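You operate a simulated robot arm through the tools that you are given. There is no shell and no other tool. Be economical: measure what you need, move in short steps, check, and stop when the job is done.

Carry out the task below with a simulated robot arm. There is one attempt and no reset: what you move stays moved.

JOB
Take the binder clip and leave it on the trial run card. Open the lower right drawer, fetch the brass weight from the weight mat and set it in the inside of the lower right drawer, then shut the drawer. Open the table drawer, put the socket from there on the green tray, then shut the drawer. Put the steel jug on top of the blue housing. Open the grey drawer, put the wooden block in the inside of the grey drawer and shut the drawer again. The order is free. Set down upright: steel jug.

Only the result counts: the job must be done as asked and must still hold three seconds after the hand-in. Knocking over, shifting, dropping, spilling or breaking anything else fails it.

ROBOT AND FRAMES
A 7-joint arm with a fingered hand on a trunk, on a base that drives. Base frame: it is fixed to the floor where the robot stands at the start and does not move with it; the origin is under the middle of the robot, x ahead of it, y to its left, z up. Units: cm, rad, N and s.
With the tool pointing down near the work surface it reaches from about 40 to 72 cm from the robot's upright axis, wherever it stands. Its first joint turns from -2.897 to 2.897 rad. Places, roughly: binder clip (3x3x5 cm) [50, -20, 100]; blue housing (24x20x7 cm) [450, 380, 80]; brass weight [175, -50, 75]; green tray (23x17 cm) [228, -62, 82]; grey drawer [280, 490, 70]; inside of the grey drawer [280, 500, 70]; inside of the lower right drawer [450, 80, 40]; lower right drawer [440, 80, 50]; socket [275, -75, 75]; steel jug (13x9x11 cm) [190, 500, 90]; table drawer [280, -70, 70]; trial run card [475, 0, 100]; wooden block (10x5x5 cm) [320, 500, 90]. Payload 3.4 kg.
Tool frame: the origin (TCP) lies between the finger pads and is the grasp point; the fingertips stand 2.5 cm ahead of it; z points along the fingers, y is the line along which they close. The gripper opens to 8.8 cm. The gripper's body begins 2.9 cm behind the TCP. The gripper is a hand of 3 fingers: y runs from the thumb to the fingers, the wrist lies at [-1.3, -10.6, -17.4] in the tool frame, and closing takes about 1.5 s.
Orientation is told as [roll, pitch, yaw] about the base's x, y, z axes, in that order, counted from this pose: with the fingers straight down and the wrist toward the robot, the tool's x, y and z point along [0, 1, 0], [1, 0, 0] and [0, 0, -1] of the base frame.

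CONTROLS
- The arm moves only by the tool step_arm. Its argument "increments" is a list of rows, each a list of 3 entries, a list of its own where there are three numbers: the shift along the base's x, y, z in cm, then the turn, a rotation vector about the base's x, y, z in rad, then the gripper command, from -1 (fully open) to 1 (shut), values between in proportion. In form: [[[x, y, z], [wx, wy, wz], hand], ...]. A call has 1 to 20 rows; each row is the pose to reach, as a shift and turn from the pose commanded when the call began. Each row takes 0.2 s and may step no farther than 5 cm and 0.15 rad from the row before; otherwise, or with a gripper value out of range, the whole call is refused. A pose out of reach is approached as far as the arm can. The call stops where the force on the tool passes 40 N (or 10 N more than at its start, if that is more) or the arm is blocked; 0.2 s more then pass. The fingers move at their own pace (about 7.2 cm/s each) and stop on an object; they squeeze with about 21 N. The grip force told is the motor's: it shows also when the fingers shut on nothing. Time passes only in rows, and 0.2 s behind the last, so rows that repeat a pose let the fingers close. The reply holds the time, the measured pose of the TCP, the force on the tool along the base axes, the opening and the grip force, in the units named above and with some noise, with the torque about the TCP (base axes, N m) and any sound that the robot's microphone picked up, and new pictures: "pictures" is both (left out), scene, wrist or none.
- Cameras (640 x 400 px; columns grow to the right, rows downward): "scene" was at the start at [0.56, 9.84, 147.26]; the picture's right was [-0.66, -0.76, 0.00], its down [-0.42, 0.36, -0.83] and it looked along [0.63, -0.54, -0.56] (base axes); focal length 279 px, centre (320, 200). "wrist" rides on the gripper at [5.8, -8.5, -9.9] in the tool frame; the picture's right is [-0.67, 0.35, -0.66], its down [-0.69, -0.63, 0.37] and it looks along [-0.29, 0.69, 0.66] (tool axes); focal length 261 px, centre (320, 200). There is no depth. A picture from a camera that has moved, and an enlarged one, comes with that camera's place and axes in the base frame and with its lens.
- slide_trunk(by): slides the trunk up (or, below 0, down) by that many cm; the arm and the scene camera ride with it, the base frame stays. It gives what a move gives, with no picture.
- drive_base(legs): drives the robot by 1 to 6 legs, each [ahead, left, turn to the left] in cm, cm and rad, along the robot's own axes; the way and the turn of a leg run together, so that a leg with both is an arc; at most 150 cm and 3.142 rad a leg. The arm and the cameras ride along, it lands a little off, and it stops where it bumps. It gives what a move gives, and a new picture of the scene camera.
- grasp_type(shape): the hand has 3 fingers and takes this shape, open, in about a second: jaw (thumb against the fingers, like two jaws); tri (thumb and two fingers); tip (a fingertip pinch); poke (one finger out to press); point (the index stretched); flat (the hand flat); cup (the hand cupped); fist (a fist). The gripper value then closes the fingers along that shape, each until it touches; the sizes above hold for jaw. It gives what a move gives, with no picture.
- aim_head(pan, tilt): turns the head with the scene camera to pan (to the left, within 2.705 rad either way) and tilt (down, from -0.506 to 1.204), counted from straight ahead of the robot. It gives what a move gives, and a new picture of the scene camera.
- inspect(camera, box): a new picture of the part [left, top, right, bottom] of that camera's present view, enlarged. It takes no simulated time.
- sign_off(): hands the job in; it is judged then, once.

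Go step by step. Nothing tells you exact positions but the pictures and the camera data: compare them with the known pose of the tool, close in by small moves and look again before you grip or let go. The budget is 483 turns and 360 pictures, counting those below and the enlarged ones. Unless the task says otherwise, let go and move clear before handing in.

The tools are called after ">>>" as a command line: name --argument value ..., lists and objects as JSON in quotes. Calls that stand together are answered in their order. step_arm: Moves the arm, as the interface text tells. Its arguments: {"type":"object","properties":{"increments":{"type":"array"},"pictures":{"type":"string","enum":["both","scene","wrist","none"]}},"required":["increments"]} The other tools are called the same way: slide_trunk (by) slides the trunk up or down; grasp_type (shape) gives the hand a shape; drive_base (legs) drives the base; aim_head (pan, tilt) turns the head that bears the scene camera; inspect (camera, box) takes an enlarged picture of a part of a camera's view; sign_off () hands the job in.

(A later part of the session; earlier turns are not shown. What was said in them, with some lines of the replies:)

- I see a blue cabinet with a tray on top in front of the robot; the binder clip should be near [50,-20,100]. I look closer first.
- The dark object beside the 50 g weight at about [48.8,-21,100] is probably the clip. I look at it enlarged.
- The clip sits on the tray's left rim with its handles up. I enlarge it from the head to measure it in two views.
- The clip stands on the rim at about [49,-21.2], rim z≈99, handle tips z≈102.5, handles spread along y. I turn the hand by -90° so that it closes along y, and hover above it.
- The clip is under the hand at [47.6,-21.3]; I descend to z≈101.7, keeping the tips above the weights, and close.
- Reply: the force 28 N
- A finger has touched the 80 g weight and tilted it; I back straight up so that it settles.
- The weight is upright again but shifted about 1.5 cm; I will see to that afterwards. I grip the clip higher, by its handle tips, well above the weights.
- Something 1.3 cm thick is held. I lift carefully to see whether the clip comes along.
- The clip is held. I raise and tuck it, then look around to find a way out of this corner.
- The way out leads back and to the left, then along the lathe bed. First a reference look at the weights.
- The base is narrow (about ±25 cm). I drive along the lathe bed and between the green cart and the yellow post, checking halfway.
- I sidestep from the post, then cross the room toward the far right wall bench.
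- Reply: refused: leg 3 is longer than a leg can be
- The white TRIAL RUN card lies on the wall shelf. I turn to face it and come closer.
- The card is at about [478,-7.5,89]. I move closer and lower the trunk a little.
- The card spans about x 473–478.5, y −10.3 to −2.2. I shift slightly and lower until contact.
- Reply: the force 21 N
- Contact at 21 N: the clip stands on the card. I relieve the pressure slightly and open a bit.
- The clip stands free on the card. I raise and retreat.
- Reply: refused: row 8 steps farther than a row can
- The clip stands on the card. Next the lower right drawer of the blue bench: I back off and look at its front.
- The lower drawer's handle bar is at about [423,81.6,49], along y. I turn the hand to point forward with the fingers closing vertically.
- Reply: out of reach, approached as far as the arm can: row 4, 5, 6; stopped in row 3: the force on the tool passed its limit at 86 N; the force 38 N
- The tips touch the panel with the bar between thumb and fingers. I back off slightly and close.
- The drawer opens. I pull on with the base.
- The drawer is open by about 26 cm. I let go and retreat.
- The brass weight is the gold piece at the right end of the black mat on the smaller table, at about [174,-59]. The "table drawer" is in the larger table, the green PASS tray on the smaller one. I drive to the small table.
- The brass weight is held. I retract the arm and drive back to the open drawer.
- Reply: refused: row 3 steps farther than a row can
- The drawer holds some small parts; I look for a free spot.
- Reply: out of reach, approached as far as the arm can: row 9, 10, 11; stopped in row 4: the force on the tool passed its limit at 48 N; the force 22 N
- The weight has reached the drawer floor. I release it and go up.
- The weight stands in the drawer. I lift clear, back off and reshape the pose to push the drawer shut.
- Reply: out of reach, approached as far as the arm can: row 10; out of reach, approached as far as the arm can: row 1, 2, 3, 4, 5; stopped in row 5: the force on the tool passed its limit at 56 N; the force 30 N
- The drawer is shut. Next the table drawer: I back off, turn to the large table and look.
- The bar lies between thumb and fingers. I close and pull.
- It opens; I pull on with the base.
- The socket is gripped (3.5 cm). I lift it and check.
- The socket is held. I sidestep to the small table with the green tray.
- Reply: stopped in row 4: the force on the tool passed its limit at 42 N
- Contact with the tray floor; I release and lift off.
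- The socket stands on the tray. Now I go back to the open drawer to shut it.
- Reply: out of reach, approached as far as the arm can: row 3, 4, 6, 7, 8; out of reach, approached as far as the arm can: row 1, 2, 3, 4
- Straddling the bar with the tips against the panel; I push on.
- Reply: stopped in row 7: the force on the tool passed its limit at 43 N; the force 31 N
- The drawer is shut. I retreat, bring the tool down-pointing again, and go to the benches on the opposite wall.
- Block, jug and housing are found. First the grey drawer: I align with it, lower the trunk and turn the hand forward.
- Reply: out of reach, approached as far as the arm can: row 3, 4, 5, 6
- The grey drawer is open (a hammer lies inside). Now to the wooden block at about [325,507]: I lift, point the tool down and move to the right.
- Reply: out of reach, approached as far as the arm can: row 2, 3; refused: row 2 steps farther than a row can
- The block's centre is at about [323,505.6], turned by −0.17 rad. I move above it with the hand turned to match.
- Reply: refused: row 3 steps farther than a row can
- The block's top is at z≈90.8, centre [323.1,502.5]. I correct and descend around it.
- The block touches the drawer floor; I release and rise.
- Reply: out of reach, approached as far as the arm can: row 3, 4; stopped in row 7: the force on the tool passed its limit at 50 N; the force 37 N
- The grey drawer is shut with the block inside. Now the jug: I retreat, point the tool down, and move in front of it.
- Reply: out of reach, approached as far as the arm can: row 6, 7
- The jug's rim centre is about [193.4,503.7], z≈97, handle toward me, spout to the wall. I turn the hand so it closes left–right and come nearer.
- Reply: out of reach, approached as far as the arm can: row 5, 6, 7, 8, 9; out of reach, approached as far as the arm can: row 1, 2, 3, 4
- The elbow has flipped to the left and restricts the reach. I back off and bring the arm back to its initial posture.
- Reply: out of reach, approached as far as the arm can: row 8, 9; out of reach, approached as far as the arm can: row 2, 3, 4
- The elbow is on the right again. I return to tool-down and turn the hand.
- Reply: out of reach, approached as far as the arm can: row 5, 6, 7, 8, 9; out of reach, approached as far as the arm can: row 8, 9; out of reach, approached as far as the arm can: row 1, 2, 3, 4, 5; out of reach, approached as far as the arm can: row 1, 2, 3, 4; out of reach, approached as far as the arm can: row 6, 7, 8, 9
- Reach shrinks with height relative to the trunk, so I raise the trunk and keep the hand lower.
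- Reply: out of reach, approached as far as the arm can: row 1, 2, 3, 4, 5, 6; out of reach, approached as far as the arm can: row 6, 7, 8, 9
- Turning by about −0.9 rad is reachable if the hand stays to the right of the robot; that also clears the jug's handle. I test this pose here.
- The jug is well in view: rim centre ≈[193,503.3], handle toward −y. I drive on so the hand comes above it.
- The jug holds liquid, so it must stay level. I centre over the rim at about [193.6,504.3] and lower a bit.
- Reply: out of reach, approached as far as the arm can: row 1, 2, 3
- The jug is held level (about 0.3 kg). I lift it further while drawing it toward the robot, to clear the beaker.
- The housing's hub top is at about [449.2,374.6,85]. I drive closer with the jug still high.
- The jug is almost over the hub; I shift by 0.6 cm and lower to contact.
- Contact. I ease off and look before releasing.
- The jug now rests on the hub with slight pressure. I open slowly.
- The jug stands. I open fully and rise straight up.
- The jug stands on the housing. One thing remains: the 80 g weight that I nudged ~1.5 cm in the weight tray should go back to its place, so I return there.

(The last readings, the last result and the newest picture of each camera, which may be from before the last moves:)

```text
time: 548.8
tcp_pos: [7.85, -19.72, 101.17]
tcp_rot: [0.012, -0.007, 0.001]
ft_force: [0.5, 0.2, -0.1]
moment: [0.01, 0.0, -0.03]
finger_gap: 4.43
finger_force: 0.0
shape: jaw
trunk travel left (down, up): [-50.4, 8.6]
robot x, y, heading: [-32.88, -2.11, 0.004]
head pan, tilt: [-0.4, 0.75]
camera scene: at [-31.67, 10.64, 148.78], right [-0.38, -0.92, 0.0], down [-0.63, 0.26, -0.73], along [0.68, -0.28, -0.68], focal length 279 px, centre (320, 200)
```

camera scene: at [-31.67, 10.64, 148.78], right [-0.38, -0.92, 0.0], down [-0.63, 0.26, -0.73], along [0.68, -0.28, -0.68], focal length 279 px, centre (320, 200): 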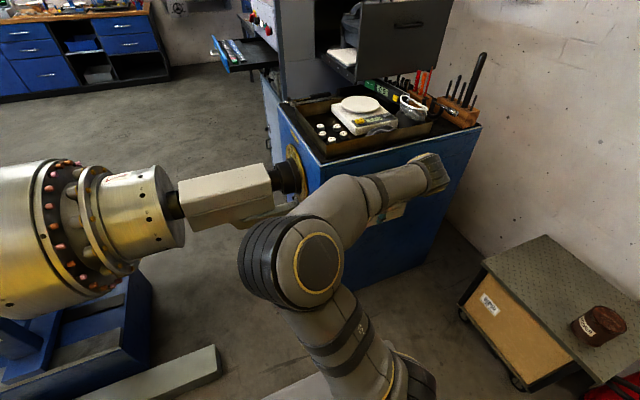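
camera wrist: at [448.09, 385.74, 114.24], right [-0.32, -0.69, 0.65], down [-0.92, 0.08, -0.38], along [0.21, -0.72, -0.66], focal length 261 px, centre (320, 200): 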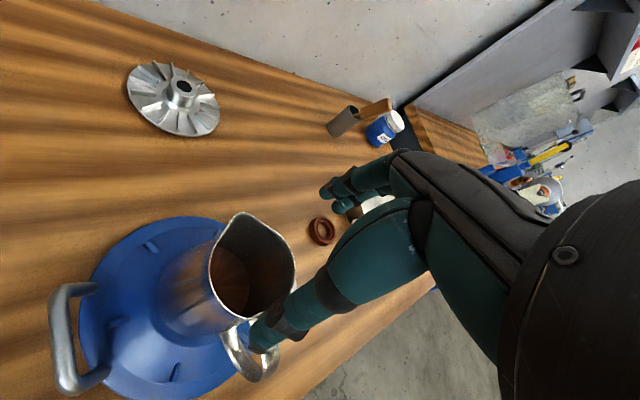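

>>> step_arm --increments '[[[1, -0.5, 2], [0, 0, -0.14], 0], [[2, -1, 4], [0, 0, -0.28], 0], [[3, -1.5, 6], [0, 0, -0.42], 0], [[4, -2, 8], [0, 0, -0.56], 0], [[5, -2, 9], [0, 0, -0.7], 0], [[6, -2, 9], [0, 0, -0.785], 0]]' --pictures "none"

>>> drive_base --legs '[[27, 0, 0]]'

>>> inspect --camera "wrist" --box '[0, 0, 640, 400]'

```text
time: 550.2
tcp_pos: [13.87, -21.35, 110.23]
tcp_rot: [0.013, -0.007, -0.783]
ft_force: [-0.6, 0.6, -1.2]
moment: [0.06, 0.0, 0.02]
finger_gap: 4.45
finger_force: 0.0
shape: jaw
trunk travel left (down, up): [-50.4, 8.6]
robot x, y, heading: [-32.84, -1.57, 0.009]
head pan, tilt: [-0.4, 0.75]
```

```text
time: 552.1
tcp_pos: [39.97, -21.45, 110.18]
tcp_rot: [0.01, -0.006, -0.783]
ft_force: [-0.6, -0.3, 0.3]
moment: [-0.02, 0.0, 0.01]
finger_gap: 4.44
finger_force: 0.1
shape: jaw
trunk travel left (down, up): [-50.4, 8.6]
robot x, y, heading: [-7.47, -1.67, 0.005]
head pan, tilt: [-0.4, 0.75]
camera scene: at [-5.58, 10.79, 148.78], right [-0.38, -0.92, 0.0], down [-0.63, 0.26, -0.73], along [0.68, -0.28, -0.68], focal length 279 px, centre (320, 200)
```

scene: 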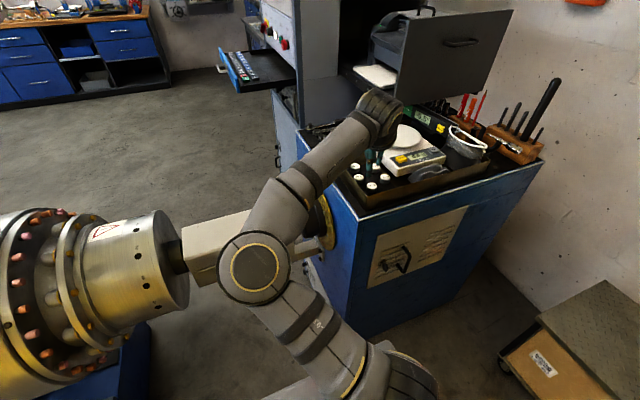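

```text
1.00 times, centred on (320, 200) of wrist (not enlarged: the box is as wide or as high as the picture)
camera zoom: at [37.8, -11.5, 120.25], right [-0.23, -0.72, 0.65], down [-0.93, -0.04, -0.38], along [0.3, -0.69, -0.66], focal length 261 px, centre (320, 200)
```

zoom: 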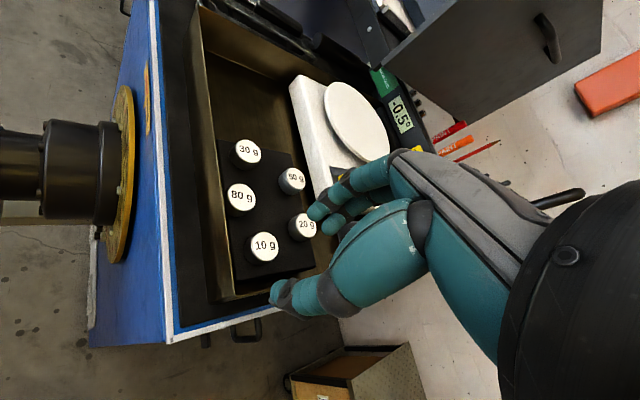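

The weights are clearly visible: 80 g at about [46.9,-22.7], its row line at y≈−24.2. I hover above it with a small opening.

>>> step_arm --increments '[[[2, -0.4, 0], [0, 0, 0], 0.05], [[4, -0.8, 0], [0, 0, 0], 0.05], [[6, -1.1, -1.5], [0, 0, 0], 0.05], [[6.9, -1.2, -3.5], [0, 0, 0], 0.05], [[6.9, -1.2, -5], [0, 0, 0], 0.05]]' --pictures "none"

>>> inspect --camera "wrist" --box '[180, 130, 400, 330]'

```text
time: 553.3
tcp_pos: [46.85, -22.67, 105.32]
tcp_rot: [0.013, -0.006, -0.782]
ft_force: [-0.4, -0.3, 0.6]
moment: [0.01, -0.01, -0.02]
finger_gap: 4.24
finger_force: 0.1
shape: jaw
trunk travel left (down, up): [-50.4, 8.6]
robot x, y, heading: [-6.99, -2.04, 0.004]
head pan, tilt: [-0.4, 0.75]
```

```text
2.00 times, centred on (290, 230) of wrist
camera zoom: at [44.63, -12.64, 115.28], right [-0.23, -0.72, 0.65], down [-0.92, -0.04, -0.38], along [0.3, -0.69, -0.66], focal length 521 px, centre (380, 140)
```

zoom: 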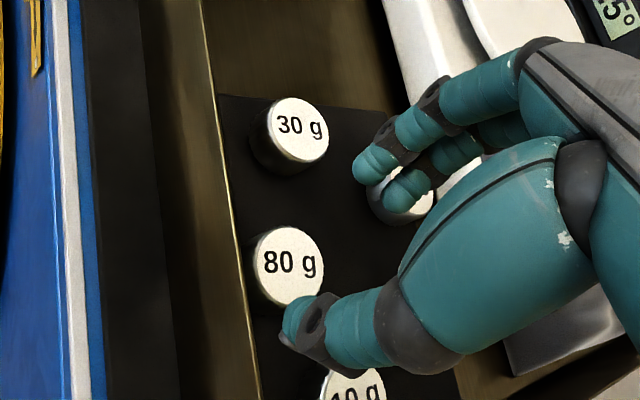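

I will grip it mostly along x (clear of the wall and of its neighbours), lift it slightly and set it ~1.2 cm back. First turn the hand at hover height.

>>> step_arm --increments '[[[0, 0, 0], [0, 0, 0.14], 0.08], [[0, 0, 0], [0, 0, 0.28], 0.08], [[0, 0, 0], [0, 0, 0.42], 0.08], [[-0.1, 0, 0], [0, 0, 0.535], 0.08]]' --pictures "none"

>>> inspect --camera "wrist" --box '[180, 130, 400, 330]'

```text
time: 554.3
tcp_pos: [46.74, -22.71, 105.24]
tcp_rot: [0.013, -0.007, -0.246]
ft_force: [0.6, 0.1, 0.2]
moment: [0.02, 0.02, 0.0]
finger_gap: 4.11
finger_force: 0.2
shape: jaw
trunk travel left (down, up): [-50.4, 8.6]
robot x, y, heading: [-6.95, -1.32, 0.005]
head pan, tilt: [-0.4, 0.75]
```

```text
2.00 times, centred on (290, 230) of wrist
camera zoom: at [39.71, -15.16, 115.25], right [0.17, -0.74, 0.65], down [-0.77, -0.51, -0.38], along [0.61, -0.44, -0.66], focal length 521 px, centre (380, 140)
```

zoom: 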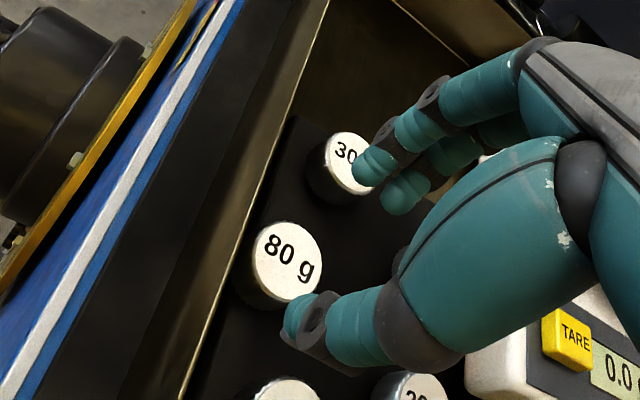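

>>> step_arm --increments '[[[-0.15, 0.05, -1], [0, 0, 0], 0.08], [[-0.15, 0.05, -2], [0, 0, 0], 0.08]]' --pictures "none"

>>> inspect --camera "wrist" --box '[220, 150, 360, 270]'

```text
time: 554.9
tcp_pos: [46.81, -22.51, 103.22]
tcp_rot: [0.01, -0.007, -0.249]
ft_force: [0.5, -0.9, 0.8]
moment: [-0.06, 0.0, 0.01]
finger_gap: 4.11
finger_force: 0.0
shape: jaw
trunk travel left (down, up): [-50.4, 8.6]
robot x, y, heading: [-7.39, -1.78, -0.001]
head pan, tilt: [-0.4, 0.75]
```

```text
3.33 times, centred on (290, 210) of wrist
camera zoom: at [39.66, -15.1, 113.15], right [0.17, -0.74, 0.65], down [-0.77, -0.51, -0.38], along [0.61, -0.44, -0.66], focal length 869 px, centre (420, 167)
```

zoom: 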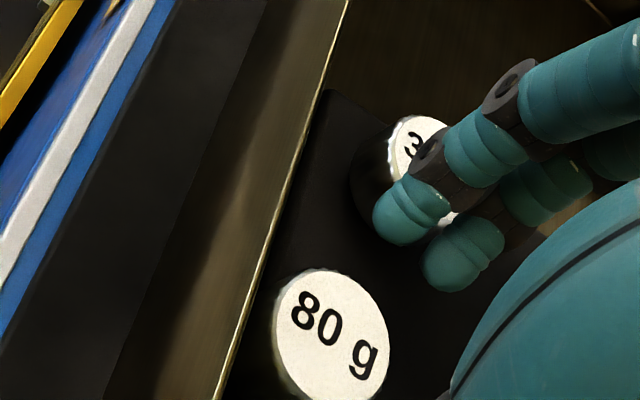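

>>> step_arm --increments '[[[-0.3, 0, 0], [0, 0, 0], 0.22], [[-0.3, 0, 0], [0, 0, 0], 0.22], [[-0.3, 0, -0.7], [0, 0, 0], 0.22], [[-0.3, 0, -1.3], [0, 0, 0], 0.22]]' --pictures "none"

>>> inspect --camera "wrist" --box '[220, 150, 360, 290]'

```text
time: 555.9
tcp_pos: [46.29, -22.54, 101.91]
tcp_rot: [0.013, -0.008, -0.248]
ft_force: [-0.2, -0.3, 0.3]
moment: [0.01, 0.0, 0.01]
finger_gap: 3.49
finger_force: 0.1
shape: jaw
trunk travel left (down, up): [-50.4, 8.6]
robot x, y, heading: [-6.54, -1.78, 0.003]
head pan, tilt: [-0.4, 0.75]
```

```text
2.86 times, centred on (290, 220) of wrist
camera zoom: at [39.3, -15.13, 111.94], right [0.17, -0.74, 0.65], down [-0.77, -0.51, -0.38], along [0.61, -0.44, -0.66], focal length 745 px, centre (406, 143)
```

zoom: 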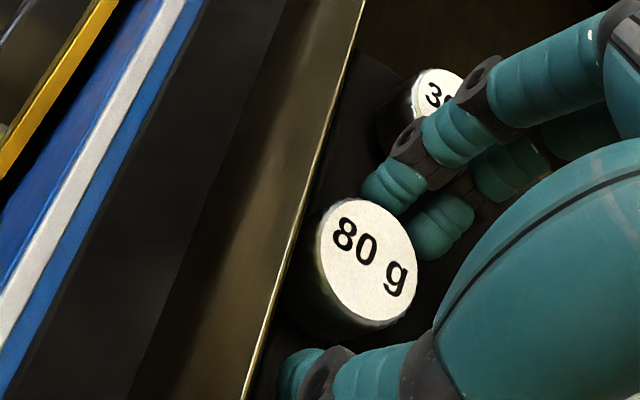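

>>> step_arm --increments '[[[0, 0, 0], [0, 0, 0], 0.28], [[0, 0, 0], [0, 0, 0], 0.34], [[0, 0, 0], [0, 0, 0], 0.4], [[0, 0, 0], [0, 0, 0], 0.6], [[0, 0, 0], [0, 0, 0], 1], [[0, 0, 0], [0, 0, 0], 1]]' --pictures "none"

>>> inspect --camera "wrist" --box '[220, 150, 360, 290]'

```text
time: 557.3
tcp_pos: [46.38, -22.73, 102.04]
tcp_rot: [0.012, -0.008, -0.248]
ft_force: [0.3, 0.5, -0.6]
moment: [0.01, 0.0, 0.02]
finger_gap: 1.95
finger_force: 20.7
shape: jaw
trunk travel left (down, up): [-50.4, 8.6]
robot x, y, heading: [-6.81, -1.58, 0.005]
head pan, tilt: [-0.4, 0.75]
```

```text
2.86 times, centred on (290, 220) of wrist
camera zoom: at [39.31, -15.13, 111.93], right [0.17, -0.74, 0.65], down [-0.77, -0.51, -0.38], along [0.61, -0.44, -0.66], focal length 745 px, centre (406, 143)
```

zoom: 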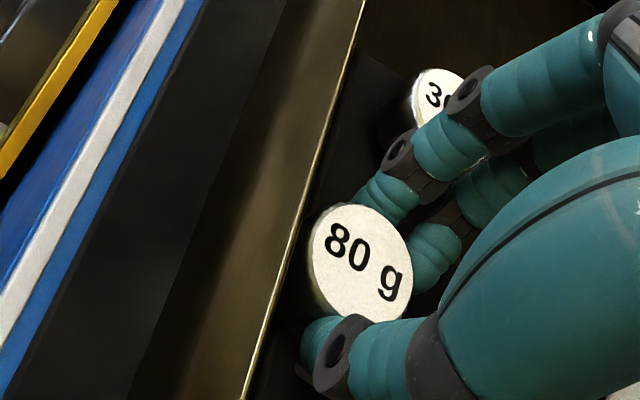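

Gripped and upright. I lift it by 1 cm, move it 1.3 cm toward −y and check.

>>> step_arm --increments '[[[0, 0, 0.4], [0, 0, 0], 1], [[0, 0, 0.8], [0, 0, 0], 1], [[0.1, -0.4, 0.9], [0, 0, 0], 1], [[0.2, -0.9, 0.9], [0, 0, 0], 1], [[0.3, -1.3, 0.9], [0, 0, 0], 1]]' --pictures "none"

>>> inspect --camera "wrist" --box '[200, 130, 380, 310]'

```text
time: 558.5
tcp_pos: [46.58, -23.95, 102.95]
tcp_rot: [0.012, -0.006, -0.249]
ft_force: [0.4, -0.2, -0.5]
moment: [0.02, -0.03, 0.04]
finger_gap: 1.96
finger_force: 20.9
shape: jaw
trunk travel left (down, up): [-50.4, 8.6]
robot x, y, heading: [-6.83, -1.6, 0.005]
head pan, tilt: [-0.4, 0.75]
```

```text
2.22 times, centred on (290, 220) of wrist
camera zoom: at [39.56, -16.42, 112.93], right [0.17, -0.74, 0.65], down [-0.77, -0.51, -0.38], along [0.61, -0.44, -0.66], focal length 579 px, centre (387, 156)
```

zoom: 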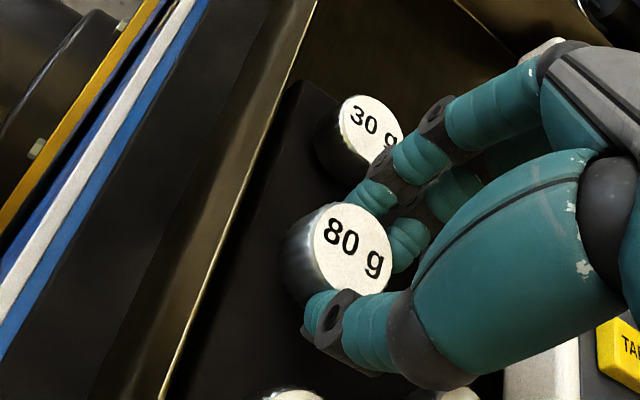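

>>> step_arm --increments '[[[0.15, -0.3, 0], [0, 0, 0], 1], [[0.15, -0.3, -0.4], [0, 0, 0], 1], [[0.15, -0.3, -0.8], [0, 0, 0], 1], [[0.15, -0.3, -1.0], [0, 0, 0], 1]]' --pictures "none"

>>> inspect --camera "wrist" --box '[200, 130, 380, 310]'

```text
time: 559.5
tcp_pos: [46.69, -24.19, 101.9]
tcp_rot: [0.012, -0.007, -0.249]
ft_force: [0.6, -0.2, 0.1]
moment: [-0.03, -0.02, 0.05]
finger_gap: 1.97
finger_force: 20.7
shape: jaw
trunk travel left (down, up): [-50.4, 8.6]
robot x, y, heading: [-7.09, -1.5, 0.004]
head pan, tilt: [-0.4, 0.75]
```

```text
2.22 times, centred on (290, 220) of wrist
camera zoom: at [39.7, -16.74, 111.89], right [0.17, -0.74, 0.65], down [-0.78, -0.51, -0.38], along [0.61, -0.44, -0.66], focal length 579 px, centre (387, 156)
```

zoom: 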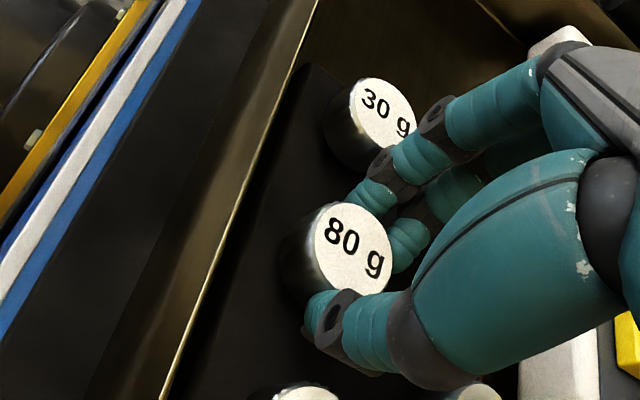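

>>> step_arm --increments '[[[0, 0, -0.1], [0, 0, 0], 1], [[0, 0, -0.2], [0, 0, 0], 1]]' --pictures "none"

```text
time: 560.1
tcp_pos: [46.68, -24.32, 101.9]
tcp_rot: [0.011, -0.011, -0.248]
ft_force: [1.2, -2.3, 11.9]
moment: [-0.04, 0.02, -0.01]
finger_gap: 1.99
finger_force: 21.0
shape: jaw
trunk travel left (down, up): [-50.4, 8.6]
robot x, y, heading: [-7.05, -1.74, 0.003]
head pan, tilt: [-0.4, 0.75]
```

Contact with the mat; I open just a little and rise straight up.

>>> step_arm --increments '[[[0, 0, 0.15], [0, 0, 0], 0.5], [[0, 0, 0.15], [0, 0, 0], 0.4], [[0, 0, 0.15], [0, 0, 0], 0.32], [[0, 0, 0.15], [0, 0, 0], 0.28]]' --pictures "none"

>>> inspect --camera "wrist" --box '[200, 130, 380, 310]'

```text
time: 561.1
tcp_pos: [46.72, -24.26, 101.93]
tcp_rot: [0.013, -0.008, -0.25]
ft_force: [0.0, 0.9, 0.2]
moment: [0.01, 0.04, 0.0]
finger_gap: 3.13
finger_force: 0.0
shape: jaw
trunk travel left (down, up): [-50.4, 8.6]
robot x, y, heading: [-7.42, -1.48, 0.002]
head pan, tilt: [-0.4, 0.75]
```

```text
2.22 times, centred on (290, 220) of wrist
camera zoom: at [39.69, -16.75, 111.81], right [0.17, -0.74, 0.65], down [-0.77, -0.51, -0.38], along [0.61, -0.44, -0.66], focal length 579 px, centre (387, 156)
```

zoom: 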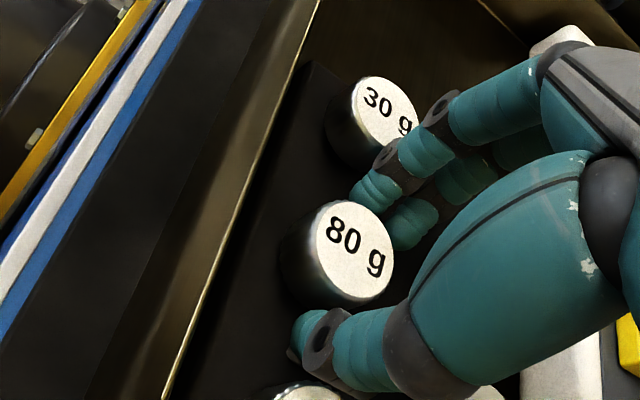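

>>> step_arm --increments '[[[0, 0, 1], [0, 0, 0], 0.28], [[0, 0, 3], [0, 0, 0], 0.28], [[0, 0, 6], [0, 0, 0], 0.28], [[-2, 0, 9], [0, 0, 0], 0.28], [[-5, 0, 11], [0, 0, 0], 0.28], [[-9, 0, 11], [0, 0, 0], 0.28], [[-13, 0, 11], [0, 0, 0], 0.28]]' --pictures "none"

>>> drive_base --legs '[[-20, 0, 0]]'

>>> inspect --camera "scene" --box '[290, 80, 450, 180]'

```text
time: 562.7
tcp_pos: [33.75, -24.38, 112.78]
tcp_rot: [0.014, -0.006, -0.248]
ft_force: [-0.5, -0.1, -0.3]
moment: [0.01, 0.01, -0.01]
finger_gap: 3.14
finger_force: 0.1
shape: jaw
trunk travel left (down, up): [-50.4, 8.6]
robot x, y, heading: [-6.9, -1.53, 0.005]
head pan, tilt: [-0.4, 0.75]
```

```text
time: 564.3
tcp_pos: [13.82, -24.62, 112.75]
tcp_rot: [0.013, -0.006, -0.249]
ft_force: [0.0, 0.1, 0.6]
moment: [-0.05, 0.0, 0.0]
finger_gap: 3.12
finger_force: 0.0
shape: jaw
trunk travel left (down, up): [-50.4, 8.6]
robot x, y, heading: [-27.18, -2.03, 0.009]
head pan, tilt: [-0.4, 0.75]
camera scene: at [-25.63, 10.67, 148.79], right [-0.38, -0.92, 0.0], down [-0.63, 0.26, -0.73], along [0.68, -0.28, -0.68], focal length 279 px, centre (320, 200)
```

scene: 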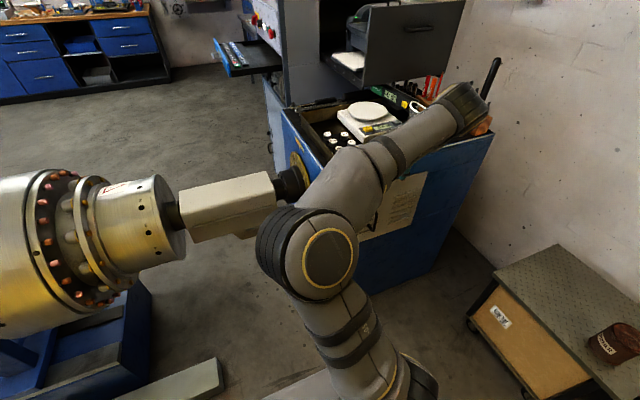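

```text
4.00 times, centred on (370, 130) of scene
camera zoom: at [-25.63, 10.67, 148.79], right [-0.38, -0.92, 0.0], down [-0.63, 0.26, -0.73], along [0.68, -0.28, -0.68], focal length 1116 px, centre (120, 480)
```

zoom: 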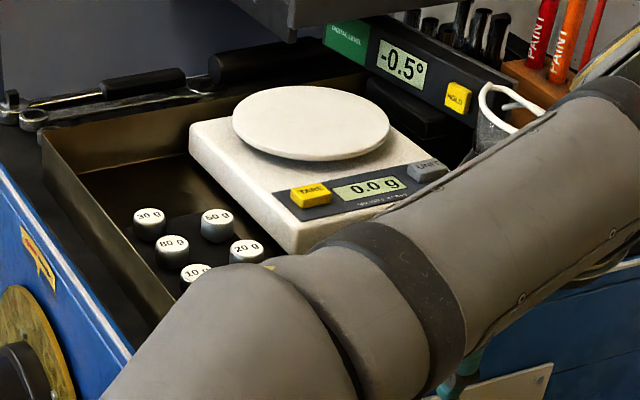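

Everything is in place: the 80 g weight is back in line and upright, and the hand is clear. I hand the job in.

>>> sign_off

```text
The job is handed in.
```

I handed the job in with every step done; I don't know yet how it was judged.

- **Binder clip:** it stands on the trial run card.
- **Brass weight:** it is in the lower right drawer, and the drawer is shut.
- **Socket:** it stands upright on the green tray, and the table drawer is shut.
- **Wooden block:** it is in the grey drawer, and the drawer is shut.
- **Steel jug:** it stands upright on the blue housing. It turned out to hold liquid, so I kept it level throughout.

One slip: while fetching the clip, a finger tilted the 80 g weight and slid it about 1.5 cm. I went back at the end and set it upright in line with the others, within a few millimetres of where it was. That could still count against the "shifting anything else" rule.
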